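You operate a simulated robot arm through the tools that you are given. There is no shell and no other tool. Be economical: measure what you need, move in short steps, check, and stop when the job is done.

You are at the controls of a simulated two-armed robot. One attempt, no reset.

TASK
Hold the drain basket on the purple-edged bench steady with one hand and put the yellow pot from the narrow shelf of the draining rack in it with the other.
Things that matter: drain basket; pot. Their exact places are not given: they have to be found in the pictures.

The check looks at the end state, three seconds after you hand in, the way a careful person would. Anything else that was tipped, shoved, dropped, spilled or broken makes it a failure.

THE ROBOT
Two 6-joint arms with two-finger grippers on one trunk, on a base that drives. Base frame: it is fixed to the floor where the robot stands at the start and does not move with it; the origin is under the middle of the robot, x ahead of it, y to its left, z up. Readings come in cm, degrees, newtons and seconds.
The left shoulder is at the start at [3, 17.8, 123.8], the right one opposite. With the tool pointing down near the work surface each hand reaches from about 58 to 74 cm from the robot's upright axis, wherever it stands, measured 20 degrees to its own side. Places, roughly: drain basket [-175, 25, 100]. Payload 2.54 kg a hand.
The tool frame of a hand sits at the grasp point between the pads (the TCP): z along the fingers, y along the line on which they close. The tips reach 3 cm beyond it. The gripper opens to 11.6 cm. The gripper's body begins 9.5 cm behind the TCP.
Orientation is that of the tool frame in the base frame, as a unit quaternion [x, y, z, w]. With the fingers straight down and closing along the base's y, the tool's x points along the base's -x, its y along +y and its z along -z.

THE INTERFACE
- The arms move only by the tool drive_tool. It takes "left_plan", "right_plan" or both (then of equal length, played together; a hand with none holds still); each is a list of rows, each a list of 7 numbers: the shift along the tool's x, y, z in mm, then the turn, a rotation vector about the tool's x, y, z in rad, then the finger opening in mm, from 0 to 116. In form: [[x, y, z, rx, ry, rz, fingers], ...]. A call has 1 to 20 rows; each row is the pose to reach, as a shift and turn from the pose commanded when the call began, along the tool's axes at that moment. Each row takes 0.2 s and may step no farther than 5 cm and 8.6 degrees from the row before; otherwise, or with a gripper value out of range, the whole call is refused. A pose out of reach is approached as far as the arm can. The call stops where the force on the tool passes 40 N (or 10 N more than at its start, if that is more) or the arm is blocked; 0.2 s more then pass. Each finger travels about 15.3 cm/s and halts on what it meets, pressing with about 30 N; the grip force reading is that of the motor and also rises with nothing between the fingers. The clock runs only during rows and for 0.2 s after the last one: add rows that repeat a pose to give the fingers time. It gives the time, the measured TCP pose, the force on the tool (base axes), the opening and the grip force at its end, in the units of the frame above (readings bear some noise), with the torque about the TCP (base axes, N m) and any sound that the robot's microphone picked up.
- Cameras (640 x 400 px; columns grow to the right, rows downward): "scene" is now at [5.86, -3.59, 197.35]; the picture's right is [-0.43, -0.90, 0.00], its down [-0.69, 0.33, -0.64] and it looks along [0.58, -0.28, -0.77] (base axes); focal length 253 px, centre (320, 200). "left" rides on the left gripper at [6.9, 1.5, -12.2] in its tool frame; the picture's right is [-0.21, 0.98, 0.00], its down [-0.83, -0.18, -0.53] and it looks along [-0.52, -0.11, 0.85] (tool axes); focal length 251 px, centre (320, 200). "right" rides on the right gripper at [6.9, -1.5, -12.2] in its tool frame; the picture's right is [0.21, 0.98, 0.00], its down [-0.83, 0.18, -0.53] and it looks along [-0.52, 0.11, 0.85] (tool axes); focal length 251 px, centre (320, 200).
- get_image(camera): a new picture of that camera. It takes no simulated time.
- lift_body(by): slides the trunk up (or, below 0, down) by that many cm; the arms and the scene camera ride with it, the base frame stays. It gives what a move gives, with no picture.
- roll_base(legs): drives the robot by 1 to 6 legs, each [ahead, left, turn to the left] in cm, cm and degrees, along the robot's own axes; the way and the turn of a leg run together, so that a leg with both is an arc; at most 150 cm and 180 degrees a leg. The arms and the cameras ride along, it lands a little off, and it stops where it bumps. It gives what a move gives.
- head_to(pan, tilt): turns the head with the scene camera to pan (to the left, within 143 degrees either way) and tilt (down, from -29 to 69), counted from straight ahead of the robot. It gives what a move gives.
- probe_pixels(camera, pixels): there is no depth. For up to 12 entries [column, row, z] of the newest picture of that camera ("zoom" is the newest enlarged one), the place [x, y] in the base frame at which the ray of that pixel passes the height z, good to about 0.3 cm, but the place of the scene camera against the robot may be out by one fixed shift of up to 2.5 cm in any direction. It takes no simulated time.
- enlarge(camera, box): a new picture of the part [left, top, right, bottom] of that camera's present view, enlarged. It takes no simulated time.
- job_done(): hands the job in; it is judged then, once.

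Go step by step. Measure first, check grasps and placings, and put right what went wrong. The budget is 80 turns and 78 pictures, counting those below and the enlarged ones. Unless the task says otherwise, let go and move clear before handing in, and close with one line.

The tools are called after "Request:" as a command line: name --argument value ..., lists and objects as JSON in quotes. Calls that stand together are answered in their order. drive_tool: Moves the arms, as the interface text tells. Its arguments: {"type":"object","properties":{"left_plan":{"type":"array","items":{"type":"array","items":{"type":"number"}}},"right_plan":{"type":"array","items":{"type":"array","items":{"type":"number"}}}},"required":[]} The other tools are called the same way: lift_body (by) slides the trunk up or down; roll_base (legs) drives the base; head_to (pan, tilt) turns the head that bears the scene camera; get_image (camera) takes a picture; probe_pixels (camera, pixels) gives the place at which the rays of pixels pass given heights; enlarge (camera, box) takes an enlarged picture of a part of a camera's view; job_done () hands the job in.

At the start:

```text
clock: 0.0
left_ee_pos: [29.31, -4.74, 161.44]
left_orientation: [0.0, 1.0, 0.0, 0.0]
left_ft_force: [0.2, 0.2, -0.5]
left_torque: [0.01, -0.01, -0.03]
left_width: 11.63
left_finger_force: 0.1
right_ee_pos: [27.71, -32.81, 152.22]
right_orientation: [0.0, 1.0, 0.0, 0.0]
right_ft_force: [0.1, -0.1, 0.3]
right_torque: [0.0, 0.05, 0.03]
right_width: 11.6
right_finger_force: 0.1
trunk travel left (down, up): [-45.0, 9.0]
robot x, y, heading: [0.24, -0.02, -0.3]
head pan, tilt: [-25.4, 49.9]
```

scene: 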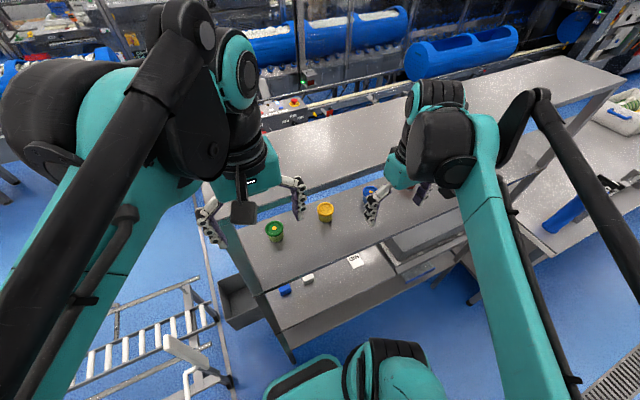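
right: 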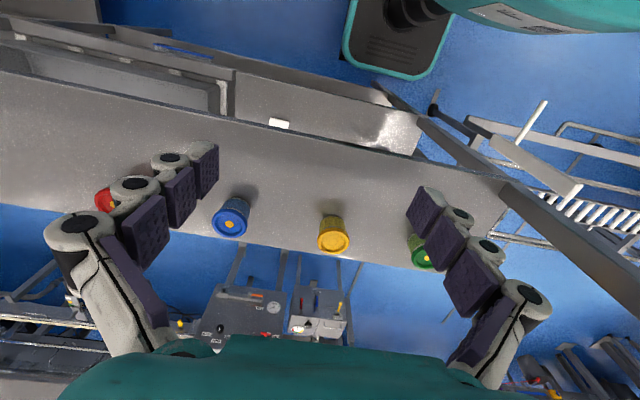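
left: 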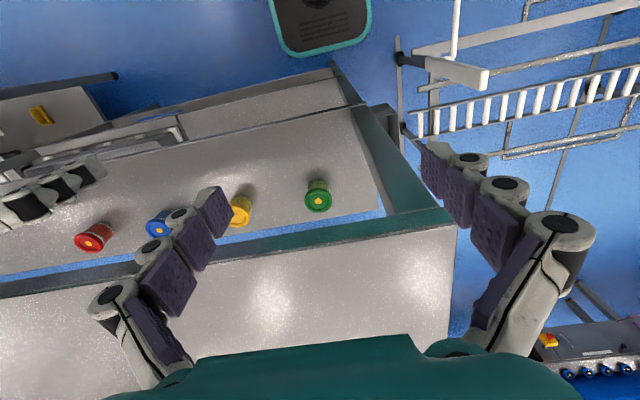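

The yellow pot shows at scene (325,212) between green and blue ones on a shelf. I'll enlarge it and probe it at a few heights.

Request:
enlarge --camera "scene" --box '[200, 120, 460, 320]'

Request:
probe_pixels --camera "scene" --pixels '[[325, 212, 90], [325, 212, 100], [325, 212, 110], [325, 212, 120], [203, 183, 100], [203, 183, 130], [264, 292, 100], [275, 232, 110]]'

Request:
probe_pixels --camera "left" --pixels '[[240, 212, 90], [240, 212, 100], [240, 212, 110], [240, 212, 120], [318, 198, 100], [318, 198, 110], [448, 222, 120], [448, 222, 140]]'

Request:
probe_pixels --camera "right" --pixels '[[333, 235, 90], [333, 235, 100], [333, 235, 110], [333, 235, 120]]'

```text
2.00 times, centred on (330, 220) of scene
```

zoom: 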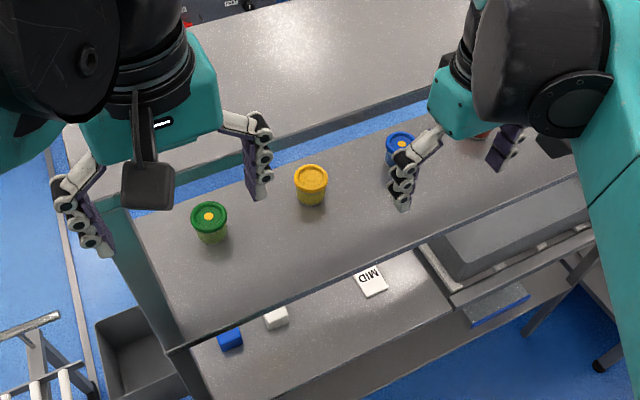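

```text
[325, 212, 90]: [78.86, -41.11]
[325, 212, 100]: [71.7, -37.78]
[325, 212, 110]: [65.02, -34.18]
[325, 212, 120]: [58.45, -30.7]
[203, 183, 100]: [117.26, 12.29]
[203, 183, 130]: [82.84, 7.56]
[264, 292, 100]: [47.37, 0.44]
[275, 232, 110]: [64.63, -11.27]
```

```text
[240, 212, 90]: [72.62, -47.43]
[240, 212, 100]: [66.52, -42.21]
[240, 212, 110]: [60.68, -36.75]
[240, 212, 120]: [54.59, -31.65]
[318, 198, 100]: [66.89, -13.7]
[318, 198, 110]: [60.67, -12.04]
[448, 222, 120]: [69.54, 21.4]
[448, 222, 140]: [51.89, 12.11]
```

```text
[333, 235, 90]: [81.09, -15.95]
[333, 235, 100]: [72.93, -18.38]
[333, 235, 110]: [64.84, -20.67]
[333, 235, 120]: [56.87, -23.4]
```

Triangulating wrist cameras puts the yellow pot's lid around z≈130 at [49,-26]. Now I look around with the head to identify the rack, its shelves and the bench.

Request:
head_to --pan -10 --tilt 25

Request:
get_image --camera "scene"

Request:
head_to --pan 143 --tilt 25

Request:
get_image --camera "scene"

Request:
head_to --pan -75 --tilt 35

Request:
get_image --camera "scene"

```text
clock: 0.9
left_ee_pos: [29.34, -4.69, 161.54]
left_orientation: [0.0, 1.0, -0.001, 0.0]
left_ft_force: [0.1, -0.9, -0.3]
left_torque: [0.01, 0.0, -0.01]
left_width: 11.59
left_finger_force: 0.0
right_ee_pos: [27.73, -32.81, 152.21]
right_orientation: [0.0, 1.0, 0.0, 0.001]
right_ft_force: [-0.3, 0.1, -0.4]
right_torque: [-0.03, 0.02, 0.01]
right_width: 11.6
right_finger_force: 0.1
trunk travel left (down, up): [-45.0, 9.0]
robot x, y, heading: [-0.29, -0.02, 0.1]
head pan, tilt: [-10.0, 25.0]
```

```text
73 pictures are left
```

scene: 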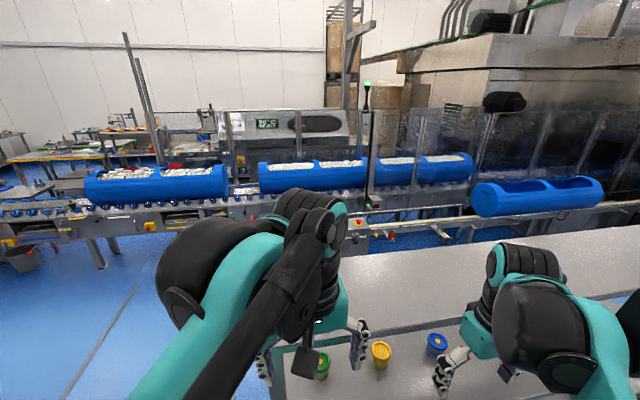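

```text
clock: 3.3
left_ee_pos: [29.29, -4.63, 161.36]
left_orientation: [0.0, 1.0, 0.0, 0.0]
left_ft_force: [-0.6, -1.3, 0.3]
left_torque: [0.01, 0.01, 0.0]
left_width: 11.61
left_finger_force: 0.1
right_ee_pos: [27.74, -32.76, 152.25]
right_orientation: [0.0, 1.0, 0.0, 0.0]
right_ft_force: [-0.8, -0.8, 0.8]
right_torque: [-0.01, -0.01, -0.02]
right_width: 11.6
right_finger_force: 0.2
trunk travel left (down, up): [-45.0, 9.0]
robot x, y, heading: [-0.36, -0.13, -0.1]
head pan, tilt: [143.0, 25.0]
```

```text
72 pictures are left
```

scene: 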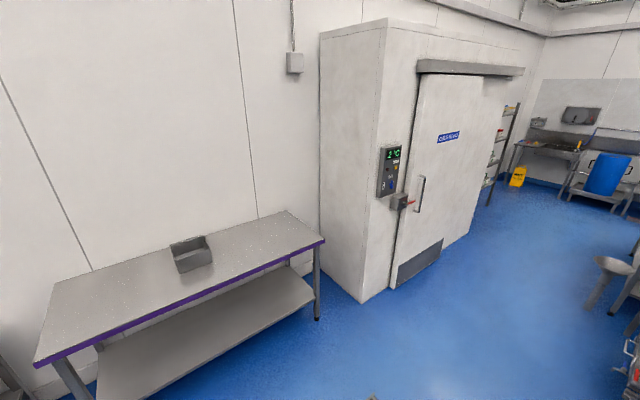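

```text
clock: 6.4
left_ee_pos: [29.27, -4.69, 161.53]
left_orientation: [0.0, 1.0, 0.0, 0.0]
left_ft_force: [0.6, 0.0, -0.1]
left_torque: [0.0, 0.03, -0.01]
left_width: 11.61
left_finger_force: 0.0
right_ee_pos: [27.73, -32.8, 152.13]
right_orientation: [-0.001, 1.0, 0.0, -0.001]
right_ft_force: [0.0, 0.8, 0.5]
right_torque: [0.0, 0.01, -0.02]
right_width: 11.58
right_finger_force: 0.1
trunk travel left (down, up): [-45.0, 9.0]
robot x, y, heading: [-0.12, 0.07, 0.1]
head pan, tilt: [-75.0, 35.0]
```

```text
71 pictures are left
```

scene: 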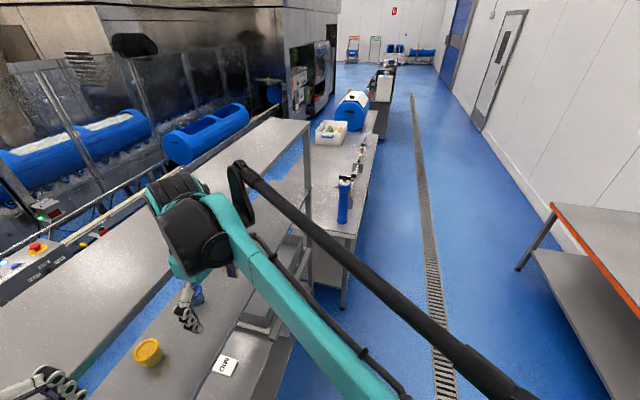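

The drain basket is the gray box at (190,253) on the purple-edged bench behind left. The only yellow pot is at [49,-26]; I'll measure its rim and base with the wrist views enlarged.

Request:
enlarge --camera "right" --box '[200, 150, 460, 310]'

Request:
enlarge --camera "left" --box '[180, 150, 380, 270]'

Request:
head_to --pan -25 --tilt 50

Request:
enlarge --camera "scene" --box '[260, 160, 420, 260]'

```text
2.46 times, centred on (330, 230) of right
```

zoom: 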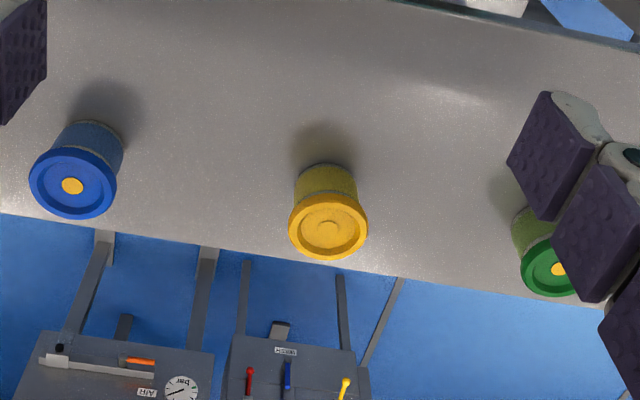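

```text
3.20 times, centred on (280, 210) of left
```

zoom: 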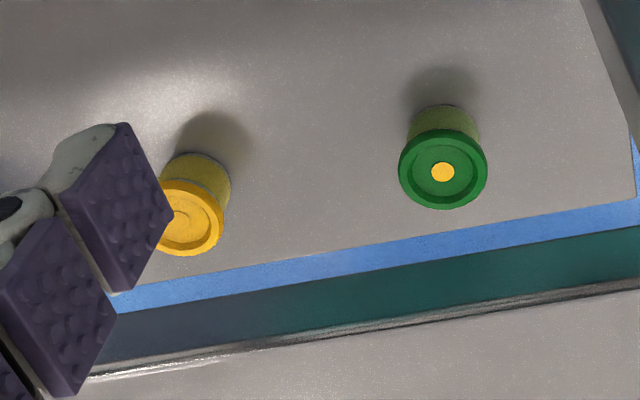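

```text
clock: 7.6
left_ee_pos: [29.36, -4.72, 161.42]
left_orientation: [0.0, 1.0, 0.001, 0.0]
left_ft_force: [-0.1, -0.1, 0.2]
left_torque: [-0.02, 0.02, -0.01]
left_width: 11.63
left_finger_force: 0.1
right_ee_pos: [27.75, -32.77, 152.27]
right_orientation: [0.0, 1.0, 0.0, -0.001]
right_ft_force: [0.9, -0.2, 0.4]
right_torque: [0.02, -0.02, 0.0]
right_width: 11.63
right_finger_force: 0.0
trunk travel left (down, up): [-45.0, 9.0]
robot x, y, heading: [0.06, -0.47, -0.0]
head pan, tilt: [-25.0, 50.0]
```

```text
4.00 times, centred on (340, 210) of scene
```

zoom: 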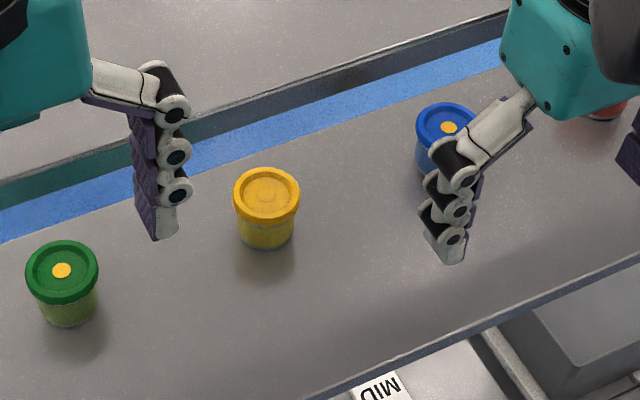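

Request:
probe_pixels --camera "right" --pixels '[[333.2, 240.2, 120], [333.2, 240.2, 125], [333.2, 240.2, 130], [317.5, 240.2, 125], [349.5, 240.2, 125]]'

Request:
probe_pixels --camera "left" --pixels '[[239.0, 216.6, 120], [239.0, 216.6, 125], [239.0, 216.6, 130]]'

Request:
probe_pixels --camera "zoom" --pixels '[[267, 193, 120], [267, 193, 125], [267, 193, 130], [235, 193, 125], [300, 193, 125], [0, 244, 120], [512, 67, 120]]'

```text
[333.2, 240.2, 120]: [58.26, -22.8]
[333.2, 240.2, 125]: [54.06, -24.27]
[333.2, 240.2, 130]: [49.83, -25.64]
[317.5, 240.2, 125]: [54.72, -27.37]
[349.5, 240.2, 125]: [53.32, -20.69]
```

```text
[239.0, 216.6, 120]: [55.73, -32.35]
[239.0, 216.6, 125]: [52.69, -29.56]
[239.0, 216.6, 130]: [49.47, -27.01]
```

```text
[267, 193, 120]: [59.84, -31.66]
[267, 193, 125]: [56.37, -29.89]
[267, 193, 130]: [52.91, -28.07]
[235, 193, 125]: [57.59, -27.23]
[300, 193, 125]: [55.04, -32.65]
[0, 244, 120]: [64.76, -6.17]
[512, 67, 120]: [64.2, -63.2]
```

Wrist rays cross at about [48.4,-26.1,131.7] for the lid centre, lid ≈5.6 cm wide. That's slightly too near for the reach, so I back off 10 cm and bring the right hand over it, high.

Request:
roll_base --legs '[[-11, 0, 0]]'

```text
clock: 8.8
left_ee_pos: [18.54, -4.86, 161.49]
left_orientation: [0.0, 1.0, 0.0, 0.0]
left_ft_force: [0.8, -0.4, 0.1]
left_torque: [0.03, -0.03, -0.03]
left_width: 11.61
left_finger_force: 0.1
right_ee_pos: [16.71, -32.83, 152.15]
right_orientation: [0.0, 1.0, 0.0, 0.0]
right_ft_force: [-0.1, 0.0, -1.5]
right_torque: [-0.02, -0.01, 0.0]
right_width: 11.59
right_finger_force: 0.1
trunk travel left (down, up): [-45.0, 9.0]
robot x, y, heading: [-10.83, 0.14, 0.1]
head pan, tilt: [-25.0, 50.0]
```

I move the right hand forward to about [36,-26,152] for a close look.

Request:
drive_tool --right_plan '[[-40, 14, 0, 0, 0, 0, 116], [-80, 28, 0, 0, 0, 0, 116], [-120, 42, 0, 0, 0, 0, 116], [-160, 56, 0, 0, 0, 0, 116], [-193, 67, 0, 0, 0, 0, 116], [-193, 67, 0, 0, 0, 0, 116]]'

Request:
get_image --camera "right"

Request:
get_image --camera "scene"

```text
clock: 9.8
left_ee_pos: [18.12, -4.93, 161.49]
left_orientation: [0.001, 1.0, 0.0, 0.001]
left_ft_force: [1.1, 1.5, -0.4]
left_torque: [-0.03, 0.16, 0.03]
left_width: 11.6
left_finger_force: 0.0
right_ee_pos: [30.6, -27.9, 152.25]
right_orientation: [0.002, 1.0, -0.001, -0.011]
right_ft_force: [-28.8, -5.7, 7.1]
right_torque: [0.9, -2.96, 0.5]
right_width: 11.59
right_finger_force: 0.0
trunk travel left (down, up): [-45.0, 9.0]
robot x, y, heading: [-11.13, -0.08, -0.1]
head pan, tilt: [-25.0, 50.0]
stopped in row 4 (right hand): the force on the tool passed its limit at 106 N (the readings are from after the stop); the commanded pose is now the measured one
```

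```text
67 pictures are left
```

right: 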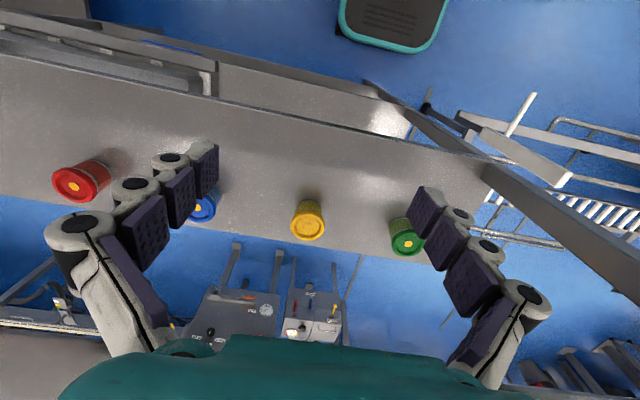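

```text
66 pictures are left
```

scene: 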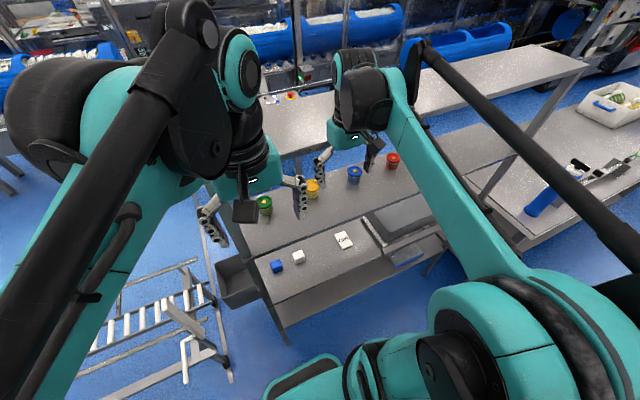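

The gripper body hit something 10 cm above the TCP (around x≈33, z≈162): the upper shelf overhangs the narrow one. I retract and measure the upper edge's place by triangulation.

Request:
drive_tool --right_plan '[[40, -10, 0, 0, 0, 0, 116], [80, -20, 0, 0, 0, 0, 116], [120, -30, 0, 0, 0, 0, 116], [120, -30, 0, 0, 0, 0, 116]]'

Request:
head_to --pan -30 --tilt 50

Request:
get_image --camera "scene"

Request:
get_image --camera "left"

Request:
get_image --camera "right"

```text
clock: 10.8
left_ee_pos: [18.5, -4.82, 161.43]
left_orientation: [0.001, 1.0, 0.0, 0.0]
left_ft_force: [0.4, -0.5, 0.0]
left_torque: [0.04, -0.01, 0.01]
left_width: 11.6
left_finger_force: 0.0
right_ee_pos: [19.16, -30.79, 152.35]
right_orientation: [0.001, 1.0, -0.001, -0.01]
right_ft_force: [0.6, -0.2, -0.5]
right_torque: [-0.01, 0.02, 0.0]
right_width: 11.59
right_finger_force: 0.1
trunk travel left (down, up): [-45.0, 9.0]
robot x, y, heading: [-11.04, 0.19, -0.1]
head pan, tilt: [-25.0, 50.0]
```

```text
clock: 11.4
left_ee_pos: [18.49, -4.74, 161.42]
left_orientation: [0.001, 1.0, 0.0, -0.001]
left_ft_force: [0.1, 0.5, -0.6]
left_torque: [0.02, -0.03, 0.0]
left_width: 11.58
left_finger_force: 0.0
right_ee_pos: [19.17, -30.72, 152.41]
right_orientation: [0.002, 1.0, -0.001, -0.01]
right_ft_force: [-0.7, 0.0, 0.6]
right_torque: [0.02, -0.01, 0.01]
right_width: 11.61
right_finger_force: 0.1
trunk travel left (down, up): [-45.0, 9.0]
robot x, y, heading: [-10.82, 0.13, -0.2]
head pan, tilt: [-30.0, 50.0]
```

```text
65 pictures are left
```

scene: 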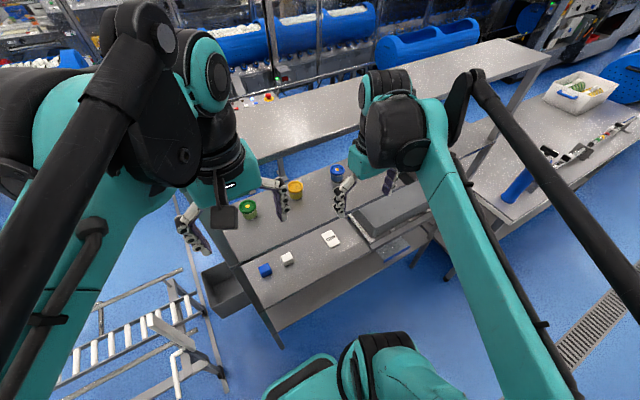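

```text
64 pictures are left
```

left: 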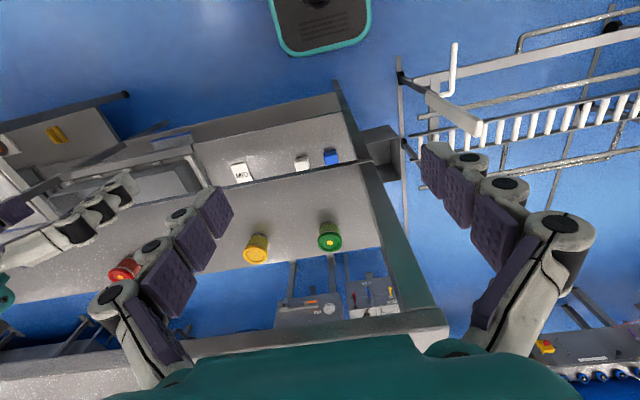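

```text
63 pictures are left
```

right: 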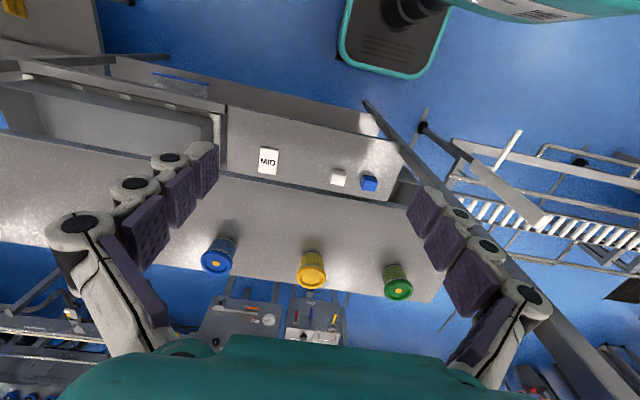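

Request:
probe_pixels --camera "left" --pixels '[[447, 328, 155], [447, 328, 162], [447, 310, 162], [255, 252, 131.7], [328, 240, 131.7], [374, 162, 125], [374, 162, 115], [250, 175, 120], [250, 338, 162], [250, 338, 155]]'

Request:
probe_pixels --camera "right" --pixels '[[311, 276, 131.7], [311, 276, 128], [268, 160, 110], [268, 160, 100], [250, 178, 125], [250, 178, 115], [395, 203, 125], [369, 183, 100]]'

Request:
probe_pixels --camera "scene" --pixels '[[295, 187, 131.7], [331, 239, 110], [331, 239, 100], [280, 155, 162], [280, 155, 155], [250, 265, 125], [250, 265, 115]]'

Request:
enlarge --camera "left" --box '[180, 120, 480, 360]'

Request:
enlarge --camera "scene" --box '[180, 90, 420, 300]'

```text
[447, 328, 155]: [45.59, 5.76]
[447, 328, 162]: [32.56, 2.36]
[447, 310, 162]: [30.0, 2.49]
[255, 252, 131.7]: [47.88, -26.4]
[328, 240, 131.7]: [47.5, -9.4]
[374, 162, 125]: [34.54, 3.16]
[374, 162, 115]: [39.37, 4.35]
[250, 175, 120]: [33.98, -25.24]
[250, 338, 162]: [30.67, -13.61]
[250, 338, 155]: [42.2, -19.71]
```

```text
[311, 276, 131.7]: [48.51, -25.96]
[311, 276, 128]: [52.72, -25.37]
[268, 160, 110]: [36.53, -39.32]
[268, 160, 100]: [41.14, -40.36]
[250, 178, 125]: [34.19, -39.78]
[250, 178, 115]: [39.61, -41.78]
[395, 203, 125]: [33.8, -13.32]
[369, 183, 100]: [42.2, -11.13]
```

```text
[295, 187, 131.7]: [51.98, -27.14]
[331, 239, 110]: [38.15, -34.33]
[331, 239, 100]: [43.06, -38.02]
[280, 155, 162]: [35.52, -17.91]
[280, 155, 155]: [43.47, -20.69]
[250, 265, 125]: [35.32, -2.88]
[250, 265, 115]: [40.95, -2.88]
```

```text
1.67 times, centred on (330, 240) of left
```

zoom: 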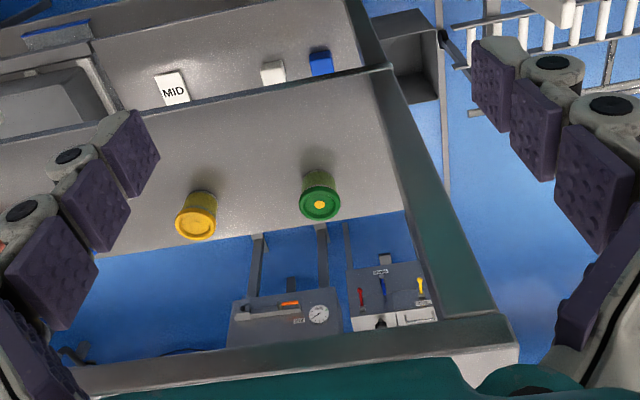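

```text
1.90 times, centred on (300, 195) of scene
```

zoom: 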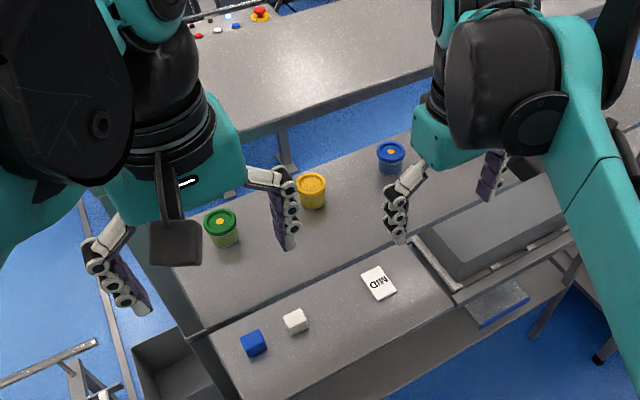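

Yellow pot confirmed at ≈[48.2,-26.2], lid ≈131.7, under the top shelf (edge x≈32, z≈162). A tilted approach (45°) from the front will clear it; I back off 10 cm more and tilt the right hand while bringing it forward, checking the shelf height meanwhile.

Request:
probe_pixels --camera "left" --pixels '[[258, 234, 122], [258, 234, 125], [258, 234, 128]]'

Request:
roll_base --legs '[[-10, 0, 0]]'

Request:
drive_tool --right_plan '[[-27, 6, 5, 0, -0.134, 0, 116], [-54, 12, 10, 0, -0.268, 0, 116], [-81, 18, 15, 0, -0.402, 0, 116], [-108, 24, 20, 0, -0.537, 0, 116], [-135, 32, 25, 0, -0.671, 0, 116], [-160, 40, 25, 0, -0.805, 0, 116], [-180, 45, 25, 0, -0.805, 0, 116], [-180, 45, 25, 0, -0.805, 0, 116]]'

Request:
get_image --camera "right"

Request:
get_image --camera "scene"

```text
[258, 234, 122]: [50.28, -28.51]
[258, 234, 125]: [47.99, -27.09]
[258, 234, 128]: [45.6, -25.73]
```

```text
clock: 12.6
left_ee_pos: [8.69, -4.73, 161.55]
left_orientation: [0.002, 1.0, 0.001, -0.001]
left_ft_force: [0.0, -0.3, 0.0]
left_torque: [0.0, -0.01, 0.02]
left_width: 11.6
left_finger_force: 0.1
right_ee_pos: [9.27, -30.69, 152.29]
right_orientation: [0.001, 1.0, -0.001, -0.01]
right_ft_force: [-0.6, 0.0, -0.3]
right_torque: [0.0, -0.04, 0.01]
right_width: 11.59
right_finger_force: 0.0
trunk travel left (down, up): [-45.0, 9.0]
robot x, y, heading: [-20.63, 0.28, 0.1]
head pan, tilt: [-30.0, 50.0]
```

```text
clock: 14.4
left_ee_pos: [8.41, -4.72, 161.49]
left_orientation: [0.001, 1.0, 0.0, 0.001]
left_ft_force: [-1.1, -1.3, 0.2]
left_torque: [-0.03, -0.01, -0.01]
left_width: 11.6
left_finger_force: 0.0
right_ee_pos: [27.03, -26.33, 149.67]
right_orientation: [0.001, 0.924, -0.002, 0.383]
right_ft_force: [-0.5, 0.7, 0.0]
right_torque: [-0.01, -0.01, 0.02]
right_width: 11.57
right_finger_force: 0.0
trunk travel left (down, up): [-45.0, 9.0]
robot x, y, heading: [-21.01, 0.16, 0.0]
head pan, tilt: [-30.0, 50.0]
```

```text
60 pictures are left
```

right: 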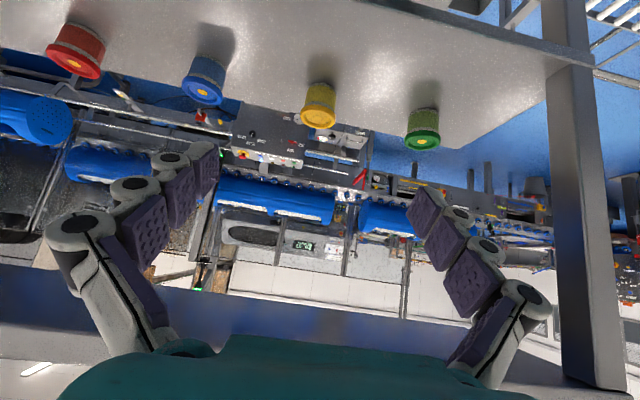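

```text
59 pictures are left
```

scene: 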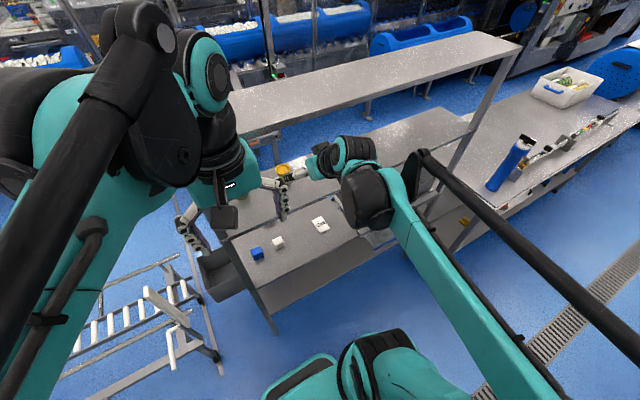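

Request:
enlarge --camera "right" --box '[240, 60, 400, 160]'

Request:
probe_pixels --camera "right" --pixels '[[319, 118, 130], [319, 118, 132], [319, 118, 134], [317, 84, 124], [317, 84, 126], [317, 84, 128]]'

```text
4.00 times, centred on (320, 110) of right
```

zoom: 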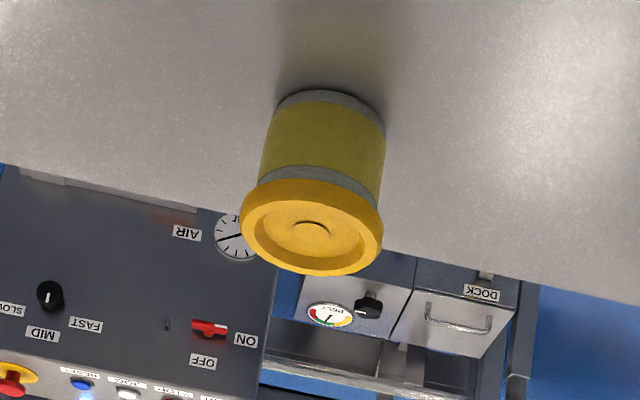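

```text
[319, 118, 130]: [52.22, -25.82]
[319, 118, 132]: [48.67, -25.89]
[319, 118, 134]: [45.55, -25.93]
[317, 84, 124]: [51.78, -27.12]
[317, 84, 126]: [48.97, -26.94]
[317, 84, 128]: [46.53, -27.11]
```

Pot: lid ≈5.4 cm wide, top z≈132, shelf ≈127.4. I advance along the tilted tool axis to just short of it and check.

Request:
drive_tool --right_plan '[[-3, 1, 25, 0, 0, 0, 116], [-6, 2, 50, 0, 0, 0, 116], [-9, 3, 75, 0, 0, 0, 116], [-12, 3, 100, 0, 0, 0, 116], [-14, 3, 125, 0, 0, 0, 116], [-16, 3, 150, 0, 0, 0, 116], [-16, 3, 175, 0, 0, 0, 116], [-16, 3, 200, 0, 0, 0, 116], [-16, 3, 200, 0, 0, 0, 116]]'

Request:
get_image --camera "right"

Request:
get_image --camera "left"

```text
clock: 16.4
left_ee_pos: [8.38, -4.73, 161.53]
left_orientation: [0.002, 1.0, 0.0, 0.001]
left_ft_force: [-0.4, 0.4, 0.3]
left_torque: [-0.01, -0.01, 0.02]
left_width: 11.62
left_finger_force: 0.0
right_ee_pos: [42.37, -25.98, 136.57]
right_orientation: [0.0, 0.924, -0.001, 0.382]
right_ft_force: [-0.7, 0.2, 0.6]
right_torque: [0.02, -0.05, -0.02]
right_width: 11.59
right_finger_force: 0.1
trunk travel left (down, up): [-45.0, 9.0]
robot x, y, heading: [-20.88, -0.04, 0.2]
head pan, tilt: [-30.0, 50.0]
```

```text
57 pictures are left
```

right: 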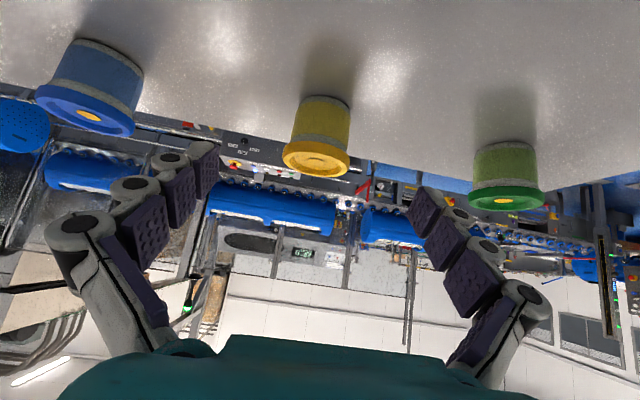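

```text
56 pictures are left
```

left: 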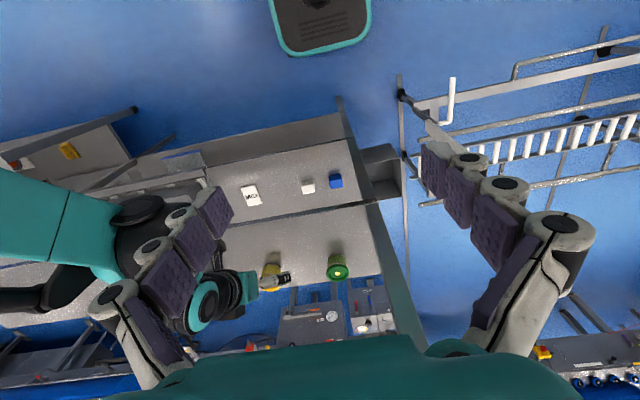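

Pot is centered between the fingers (318,150). I advance 7.4 cm to straddle it.

Request:
drive_tool --right_plan '[[0, 0, 20, 0, 0, 0, 116], [-1, 0, 40, 0, 0, 0, 116], [-1, 0, 58, 0, 0, 0, 116], [-1, 0, 74, 0, 0, 0, 116], [-1, 0, 74, 0, 0, 0, 116]]'

Request:
get_image --camera "right"

```text
clock: 17.6
left_ee_pos: [8.44, -4.69, 161.43]
left_orientation: [0.001, 1.0, -0.001, 0.001]
left_ft_force: [-1.3, 0.7, -0.5]
left_torque: [-0.03, -0.01, -0.03]
left_width: 11.61
left_finger_force: 0.0
right_ee_pos: [47.68, -25.89, 131.33]
right_orientation: [0.001, 0.924, -0.002, 0.383]
right_ft_force: [0.1, 0.2, 0.1]
right_torque: [0.02, 0.03, 0.02]
right_width: 11.62
right_finger_force: 0.1
trunk travel left (down, up): [-45.0, 9.0]
robot x, y, heading: [-21.0, 0.27, -0.0]
head pan, tilt: [-30.0, 50.0]
```

```text
55 pictures are left
```

right: 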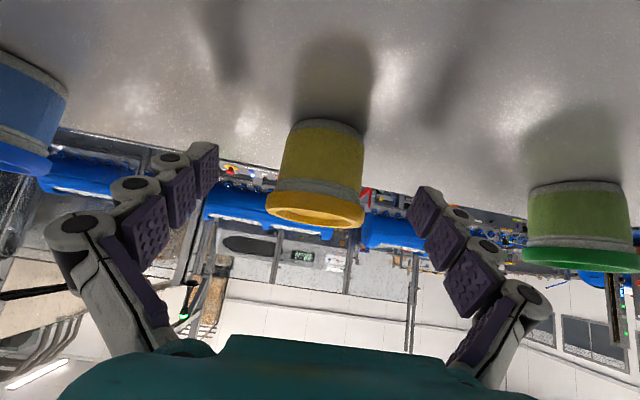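

The TCP is on the pot axis. I close the fingers.

Request:
drive_tool --right_plan '[[0, 0, 0, 0, 0, 0, 90], [0, 0, 0, 0, 0, 0, 65], [0, 0, 0, 0, 0, 0, 40], [0, 0, 0, 0, 0, 0, 30], [0, 0, 0, 0, 0, 0, 30]]'

Request:
get_image --camera "right"

```text
clock: 18.8
left_ee_pos: [8.47, -4.63, 161.37]
left_orientation: [0.002, 1.0, 0.0, 0.001]
left_ft_force: [0.3, 0.3, -0.3]
left_torque: [-0.02, 0.0, -0.01]
left_width: 11.59
left_finger_force: 0.0
right_ee_pos: [47.67, -26.07, 131.27]
right_orientation: [0.001, 0.924, -0.002, 0.383]
right_ft_force: [0.0, -0.2, 2.4]
right_torque: [0.1, 0.02, 0.02]
right_width: 5.22
right_finger_force: 29.9
trunk travel left (down, up): [-45.0, 9.0]
robot x, y, heading: [-20.95, 0.03, -0.3]
head pan, tilt: [-30.0, 50.0]
```

```text
54 pictures are left
```

right: 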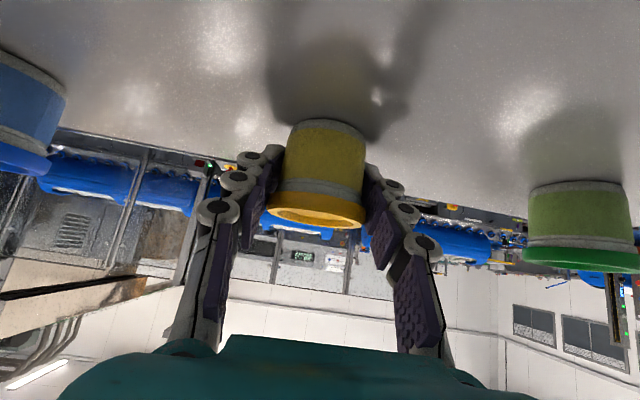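

Gripped at 5.2 cm with 30 N. I lift 2 cm and then retreat along the tool axis.

Request:
drive_tool --right_plan '[[-7, 0, -7, 0, 0, 0, 30], [-12, 0, -12, 0, 0, 0, 30], [-12, 0, -30, 0, 0, 0, 30], [-12, 0, -55, 0, 0, 0, 30], [-12, 0, -80, 0, 0, 0, 30], [-12, 0, -110, 0, 0, 0, 30], [-10, 0, -140, 0, 0, 0, 30], [-5, 0, -170, 0, 0, 0, 30], [0, 0, -200, 0, 0, 0, 30], [0, 0, -230, 0, 0, 0, 30], [0, 0, -260, 0, 0, 0, 30], [0, 0, -290, 0, 0, 0, 30], [0, 0, -290, 0, 0, 0, 30]]'

Request:
get_image --camera "right"

```text
clock: 21.6
left_ee_pos: [8.54, -4.69, 161.36]
left_orientation: [0.001, 1.0, 0.001, 0.001]
left_ft_force: [0.5, -0.1, 0.4]
left_torque: [0.01, 0.03, -0.02]
left_width: 11.6
left_finger_force: 0.0
right_ee_pos: [27.23, -25.87, 151.8]
right_orientation: [0.0, 0.924, -0.001, 0.383]
right_ft_force: [0.8, -0.7, -0.3]
right_torque: [0.05, 0.05, 0.01]
right_width: 5.28
right_finger_force: 29.8
trunk travel left (down, up): [-45.0, 9.0]
robot x, y, heading: [-21.23, -0.07, -0.3]
head pan, tilt: [-30.0, 50.0]
```

```text
53 pictures are left
```

right: 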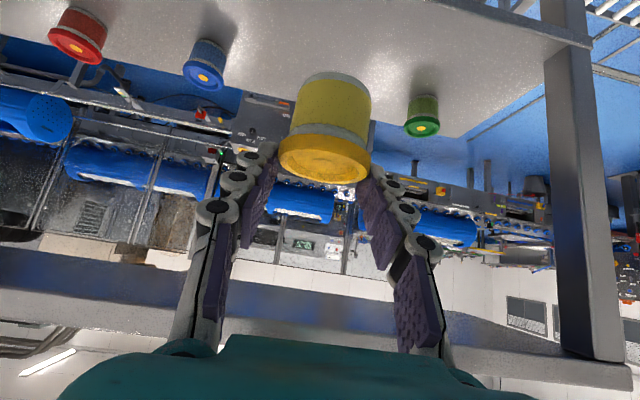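

The pot is held (lid at (323,157)); it has swung about 18° in the grip, top toward the robot, which I can undo with the tool tilt. Now look at the basket on the purple bench.

Request:
head_to --pan 143 --tilt 30

Request:
get_image --camera "scene"

Request:
enlarge --camera "scene" --box '[0, 150, 340, 400]'

```text
clock: 24.2
left_ee_pos: [8.59, -4.67, 161.45]
left_orientation: [0.0, 1.0, 0.0, -0.001]
left_ft_force: [0.0, 0.2, -0.3]
left_torque: [-0.02, -0.03, 0.03]
left_width: 11.61
left_finger_force: 0.1
right_ee_pos: [27.3, -26.02, 151.83]
right_orientation: [0.001, 0.924, -0.002, 0.382]
right_ft_force: [0.1, -0.9, -0.3]
right_torque: [0.03, -0.02, -0.04]
right_width: 5.26
right_finger_force: 29.6
trunk travel left (down, up): [-45.0, 9.0]
robot x, y, heading: [-20.59, 0.39, -0.2]
head pan, tilt: [143.0, 30.0]
```

```text
52 pictures are left
```

scene: 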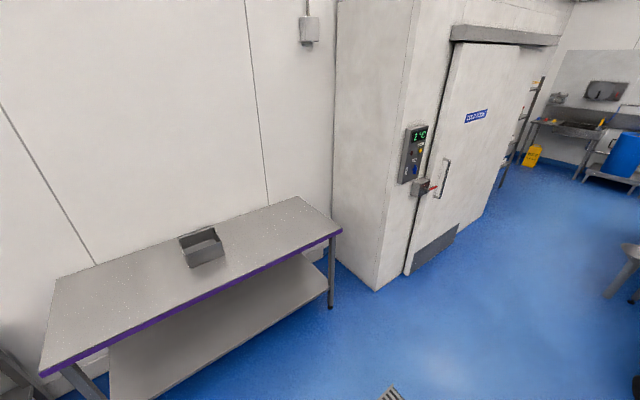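

```text
1.60 times, centred on (170, 275) of scene
```

zoom: 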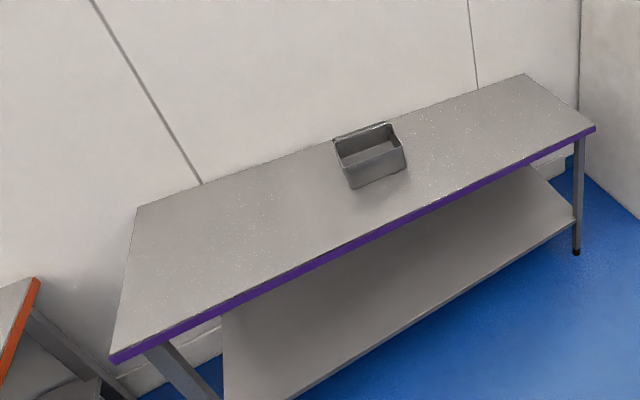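

Request:
probe_pixels --camera "zoom" --pixels '[[577, 252, 0], [592, 130, 90], [592, 130, 85], [115, 358, 90], [115, 358, 85], [524, 74, 90], [138, 208, 90], [368, 180, 90], [352, 188, 90], [406, 168, 90], [340, 165, 90], [370, 140, 100]]'

```text
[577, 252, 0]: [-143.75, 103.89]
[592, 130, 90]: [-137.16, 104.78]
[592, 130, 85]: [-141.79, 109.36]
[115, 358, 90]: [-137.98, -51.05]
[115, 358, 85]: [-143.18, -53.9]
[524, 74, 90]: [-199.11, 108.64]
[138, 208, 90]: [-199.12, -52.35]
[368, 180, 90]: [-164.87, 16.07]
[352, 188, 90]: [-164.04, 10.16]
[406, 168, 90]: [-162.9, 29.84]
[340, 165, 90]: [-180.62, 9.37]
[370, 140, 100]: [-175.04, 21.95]
```

The bench runs along y with its front edge near x≈-139, z≈88; basket about 20×15 cm around [-173,21]. I back off, turn left 180° and drive closer to it.

Request:
roll_base --legs '[[-30, 0, 0], [0, 0, 90], [0, 0, 90], [36, -20, 0]]'

Request:
head_to --pan 0 --tilt 55

Request:
get_image --camera "scene"

Request:
get_image --camera "left"

Request:
get_image --camera "right"

```text
clock: 36.1
left_ee_pos: [-116.39, 24.6, 161.47]
left_orientation: [1.0, 0.002, -0.001, 0.001]
left_ft_force: [0.1, 0.3, 0.3]
left_torque: [0.02, 0.02, 0.02]
left_width: 11.6
left_finger_force: 0.1
right_ee_pos: [-135.18, 45.71, 151.76]
right_orientation: [0.924, 0.002, -0.382, -0.001]
right_ft_force: [0.8, 0.0, -1.1]
right_torque: [0.01, -0.04, 0.04]
right_width: 5.28
right_finger_force: 29.9
trunk travel left (down, up): [-45.0, 9.0]
robot x, y, heading: [-86.85, 19.9, -179.8]
head pan, tilt: [143.0, 30.0]
```

```text
clock: 38.3
left_ee_pos: [-116.43, 24.78, 161.48]
left_orientation: [1.0, 0.002, -0.001, 0.0]
left_ft_force: [0.2, -0.6, -0.5]
left_torque: [0.0, 0.03, 0.0]
left_width: 11.63
left_finger_force: 0.0
right_ee_pos: [-135.18, 45.84, 151.74]
right_orientation: [0.924, 0.001, -0.382, 0.0]
right_ft_force: [-0.1, -0.1, -1.2]
right_torque: [-0.05, 0.01, 0.01]
right_width: 5.25
right_finger_force: 29.9
trunk travel left (down, up): [-45.0, 9.0]
robot x, y, heading: [-87.16, 20.2, -179.7]
head pan, tilt: [0.0, 55.0]
```

```text
50 pictures are left
```

scene: 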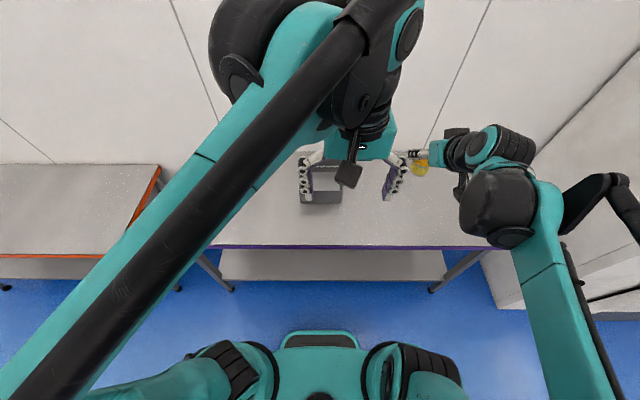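

```text
49 pictures are left
```

left: 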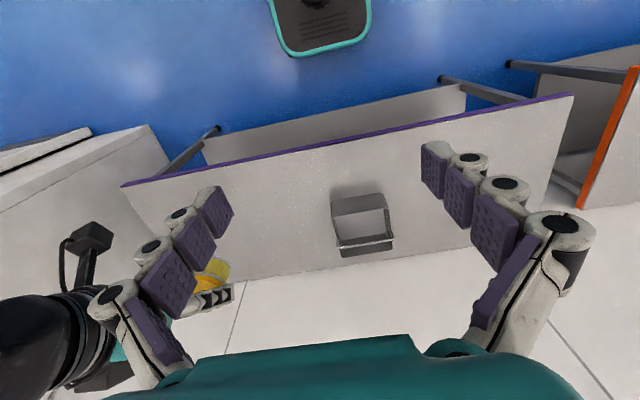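

```text
48 pictures are left
```

right: 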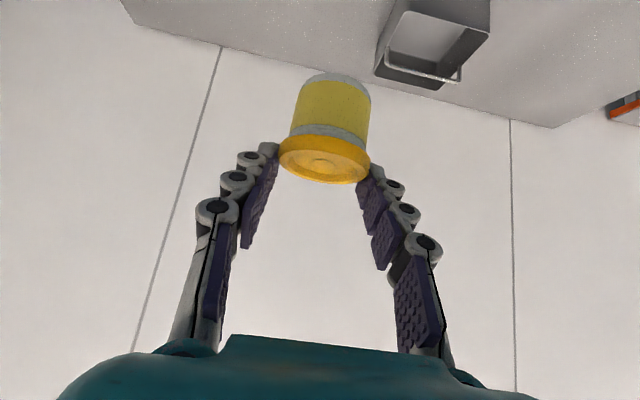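

Basket is at left-camera (362,220) and right-camera (435,45). I enlarge both to triangulate its rim.

Request:
enlarge --camera "left" --box '[300, 170, 428, 270]'

Request:
enlarge --camera "right" --box '[350, 0, 510, 100]'

Request:
enlarge --camera "scene" --box '[260, 130, 440, 230]'

```text
4.00 times, centred on (364, 220) of left
```

zoom: 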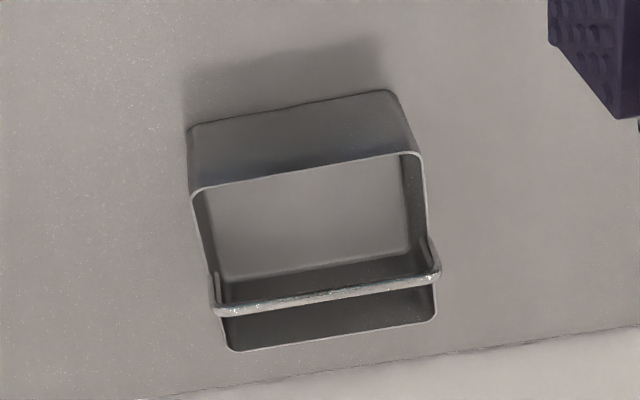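

```text
4.00 times, centred on (430, 50) of right
```

zoom: 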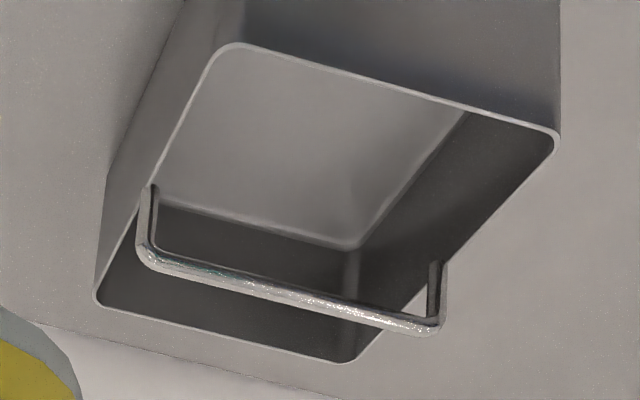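

```text
3.56 times, centred on (350, 180) of scene
```

zoom: 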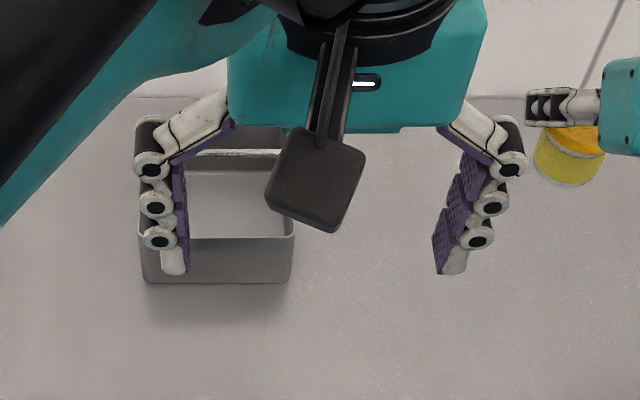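

Request:
probe_pixels --camera "left" --pixels '[[332.25, 218.25, 95], [332.25, 218.25, 100], [388.5, 208.75, 95], [388.5, 208.75, 100], [342, 257.5, 95], [342, 257.5, 100], [392.75, 249.5, 95], [392.75, 249.5, 100], [337.5, 247.5, 100], [337.5, 247.5, 105], [393.25, 238.25, 100], [393.25, 238.25, 105]]'

Request:
probe_pixels --camera "right" --pixels '[[406.25, 11.25, 95], [406.25, 11.25, 100], [488.75, 35, 95], [488.75, 35, 100], [374.25, 75, 95], [374.25, 75, 100], [437.5, 90.5, 95], [437.5, 90.5, 100], [386.25, 63.75, 100], [386.25, 63.75, 105], [458, 82, 100], [458, 82, 105]]'

```text
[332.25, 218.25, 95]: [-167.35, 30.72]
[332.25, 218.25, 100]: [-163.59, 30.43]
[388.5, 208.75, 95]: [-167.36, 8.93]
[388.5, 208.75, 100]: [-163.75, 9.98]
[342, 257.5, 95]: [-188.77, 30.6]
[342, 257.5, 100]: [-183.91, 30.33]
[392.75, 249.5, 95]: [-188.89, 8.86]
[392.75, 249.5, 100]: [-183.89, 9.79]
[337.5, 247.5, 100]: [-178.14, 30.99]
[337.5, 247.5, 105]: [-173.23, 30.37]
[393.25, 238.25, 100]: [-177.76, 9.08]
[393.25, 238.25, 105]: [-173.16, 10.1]
```

```text
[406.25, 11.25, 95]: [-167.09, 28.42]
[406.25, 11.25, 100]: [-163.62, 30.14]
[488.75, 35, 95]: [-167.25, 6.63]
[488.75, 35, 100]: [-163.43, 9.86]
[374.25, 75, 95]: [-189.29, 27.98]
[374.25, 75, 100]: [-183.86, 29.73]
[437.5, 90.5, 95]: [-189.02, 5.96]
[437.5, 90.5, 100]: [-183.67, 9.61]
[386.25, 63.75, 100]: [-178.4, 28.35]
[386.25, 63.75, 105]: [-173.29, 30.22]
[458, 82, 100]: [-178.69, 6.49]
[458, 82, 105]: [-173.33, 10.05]
```

Rim corners triangulate to x -163.5…-183.8, y 10…30.3, z≈100.4; a fixed handle bar crosses the middle at x≈-173.2, z≈105. Next the bench height from the basket's bottom edge.

Request:
probe_pixels --camera "left" --pixels '[[331, 202.5, 86], [331, 202.5, 90], [331, 202.5, 94], [382, 193, 86], [382, 193, 90], [382, 193, 94], [346.5, 238.5, 88], [346.5, 238.5, 92], [386.5, 231.5, 88], [386.5, 231.5, 92], [250, 166, 90], [130, 185, 90]]'

Request:
enlarge --camera "right" --box '[240, 50, 400, 200]'

```text
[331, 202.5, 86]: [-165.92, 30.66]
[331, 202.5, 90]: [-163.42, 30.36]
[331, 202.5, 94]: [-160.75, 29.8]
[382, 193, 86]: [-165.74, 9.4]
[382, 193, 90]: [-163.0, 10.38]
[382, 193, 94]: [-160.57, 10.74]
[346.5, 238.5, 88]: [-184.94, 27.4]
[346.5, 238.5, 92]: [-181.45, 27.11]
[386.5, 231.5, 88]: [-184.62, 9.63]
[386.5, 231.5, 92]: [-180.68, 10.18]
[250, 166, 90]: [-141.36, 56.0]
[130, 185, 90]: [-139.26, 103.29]
```

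```text
2.67 times, centred on (320, 125) of right
```

zoom: 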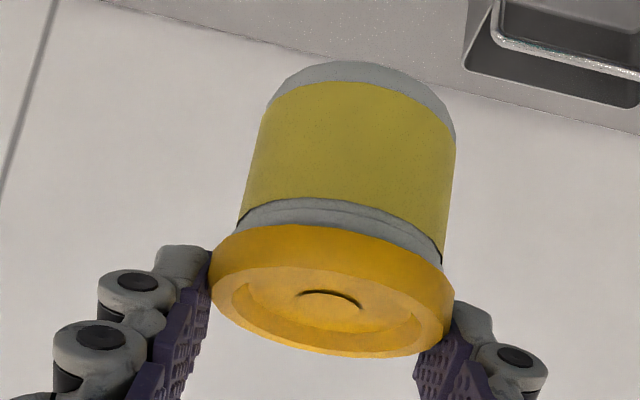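

Bench top ≈89.8. The pot has slid ~2.6 cm down in the grip (still upright, held near the fingertips), so I'll set it on the bench right of the basket and regrasp it vertically. First drive in 21 cm and lower the trunk.

Request:
roll_base --legs '[[21, 0, 0]]'

Request:
lift_body --by -30

Request:
get_image --camera "scene"

Request:
get_image --camera "right"

Request:
get_image --camera "left"

```text
clock: 40.0
left_ee_pos: [-137.22, 24.53, 161.51]
left_orientation: [1.0, 0.003, -0.001, 0.0]
left_ft_force: [-0.8, 0.0, 0.6]
left_torque: [0.01, 0.01, 0.01]
left_width: 11.58
left_finger_force: 0.0
right_ee_pos: [-156.07, 45.54, 151.82]
right_orientation: [0.924, 0.003, -0.383, 0.0]
right_ft_force: [-0.3, 0.0, -0.9]
right_torque: [-0.02, -0.04, 0.01]
right_width: 5.26
right_finger_force: 29.9
trunk travel left (down, up): [-45.0, 9.0]
robot x, y, heading: [-108.15, 20.03, -179.6]
head pan, tilt: [0.0, 55.0]
```

```text
clock: 43.0
left_ee_pos: [-137.2, 24.44, 131.5]
left_orientation: [1.0, 0.002, 0.0, 0.0]
left_ft_force: [-0.4, -0.7, 0.2]
left_torque: [0.01, 0.0, -0.01]
left_width: 11.62
left_finger_force: 0.1
right_ee_pos: [-156.11, 45.58, 121.81]
right_orientation: [0.924, 0.003, -0.383, 0.0]
right_ft_force: [0.6, -0.1, -0.3]
right_torque: [0.01, 0.01, 0.01]
right_width: 5.26
right_finger_force: 29.6
trunk travel left (down, up): [-15.0, 39.0]
robot x, y, heading: [-107.76, 20.05, -179.7]
head pan, tilt: [0.0, 55.0]
```

```text
43 pictures are left
```

scene: 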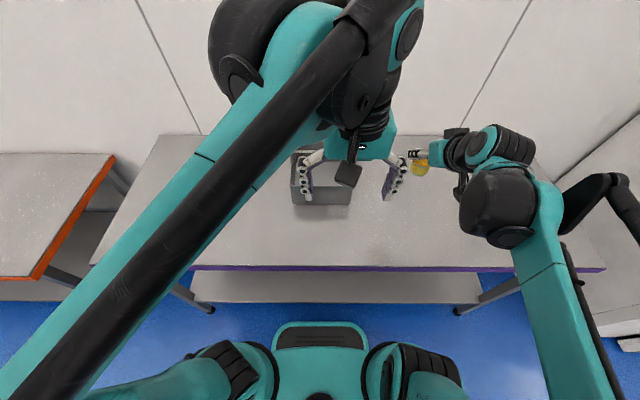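

```text
42 pictures are left
```

right: 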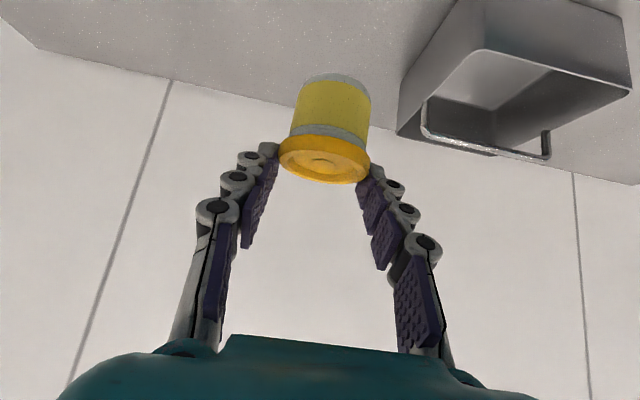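

```text
41 pictures are left
```

left: 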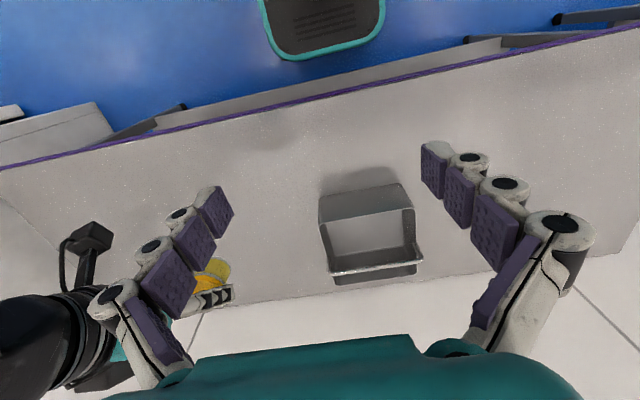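

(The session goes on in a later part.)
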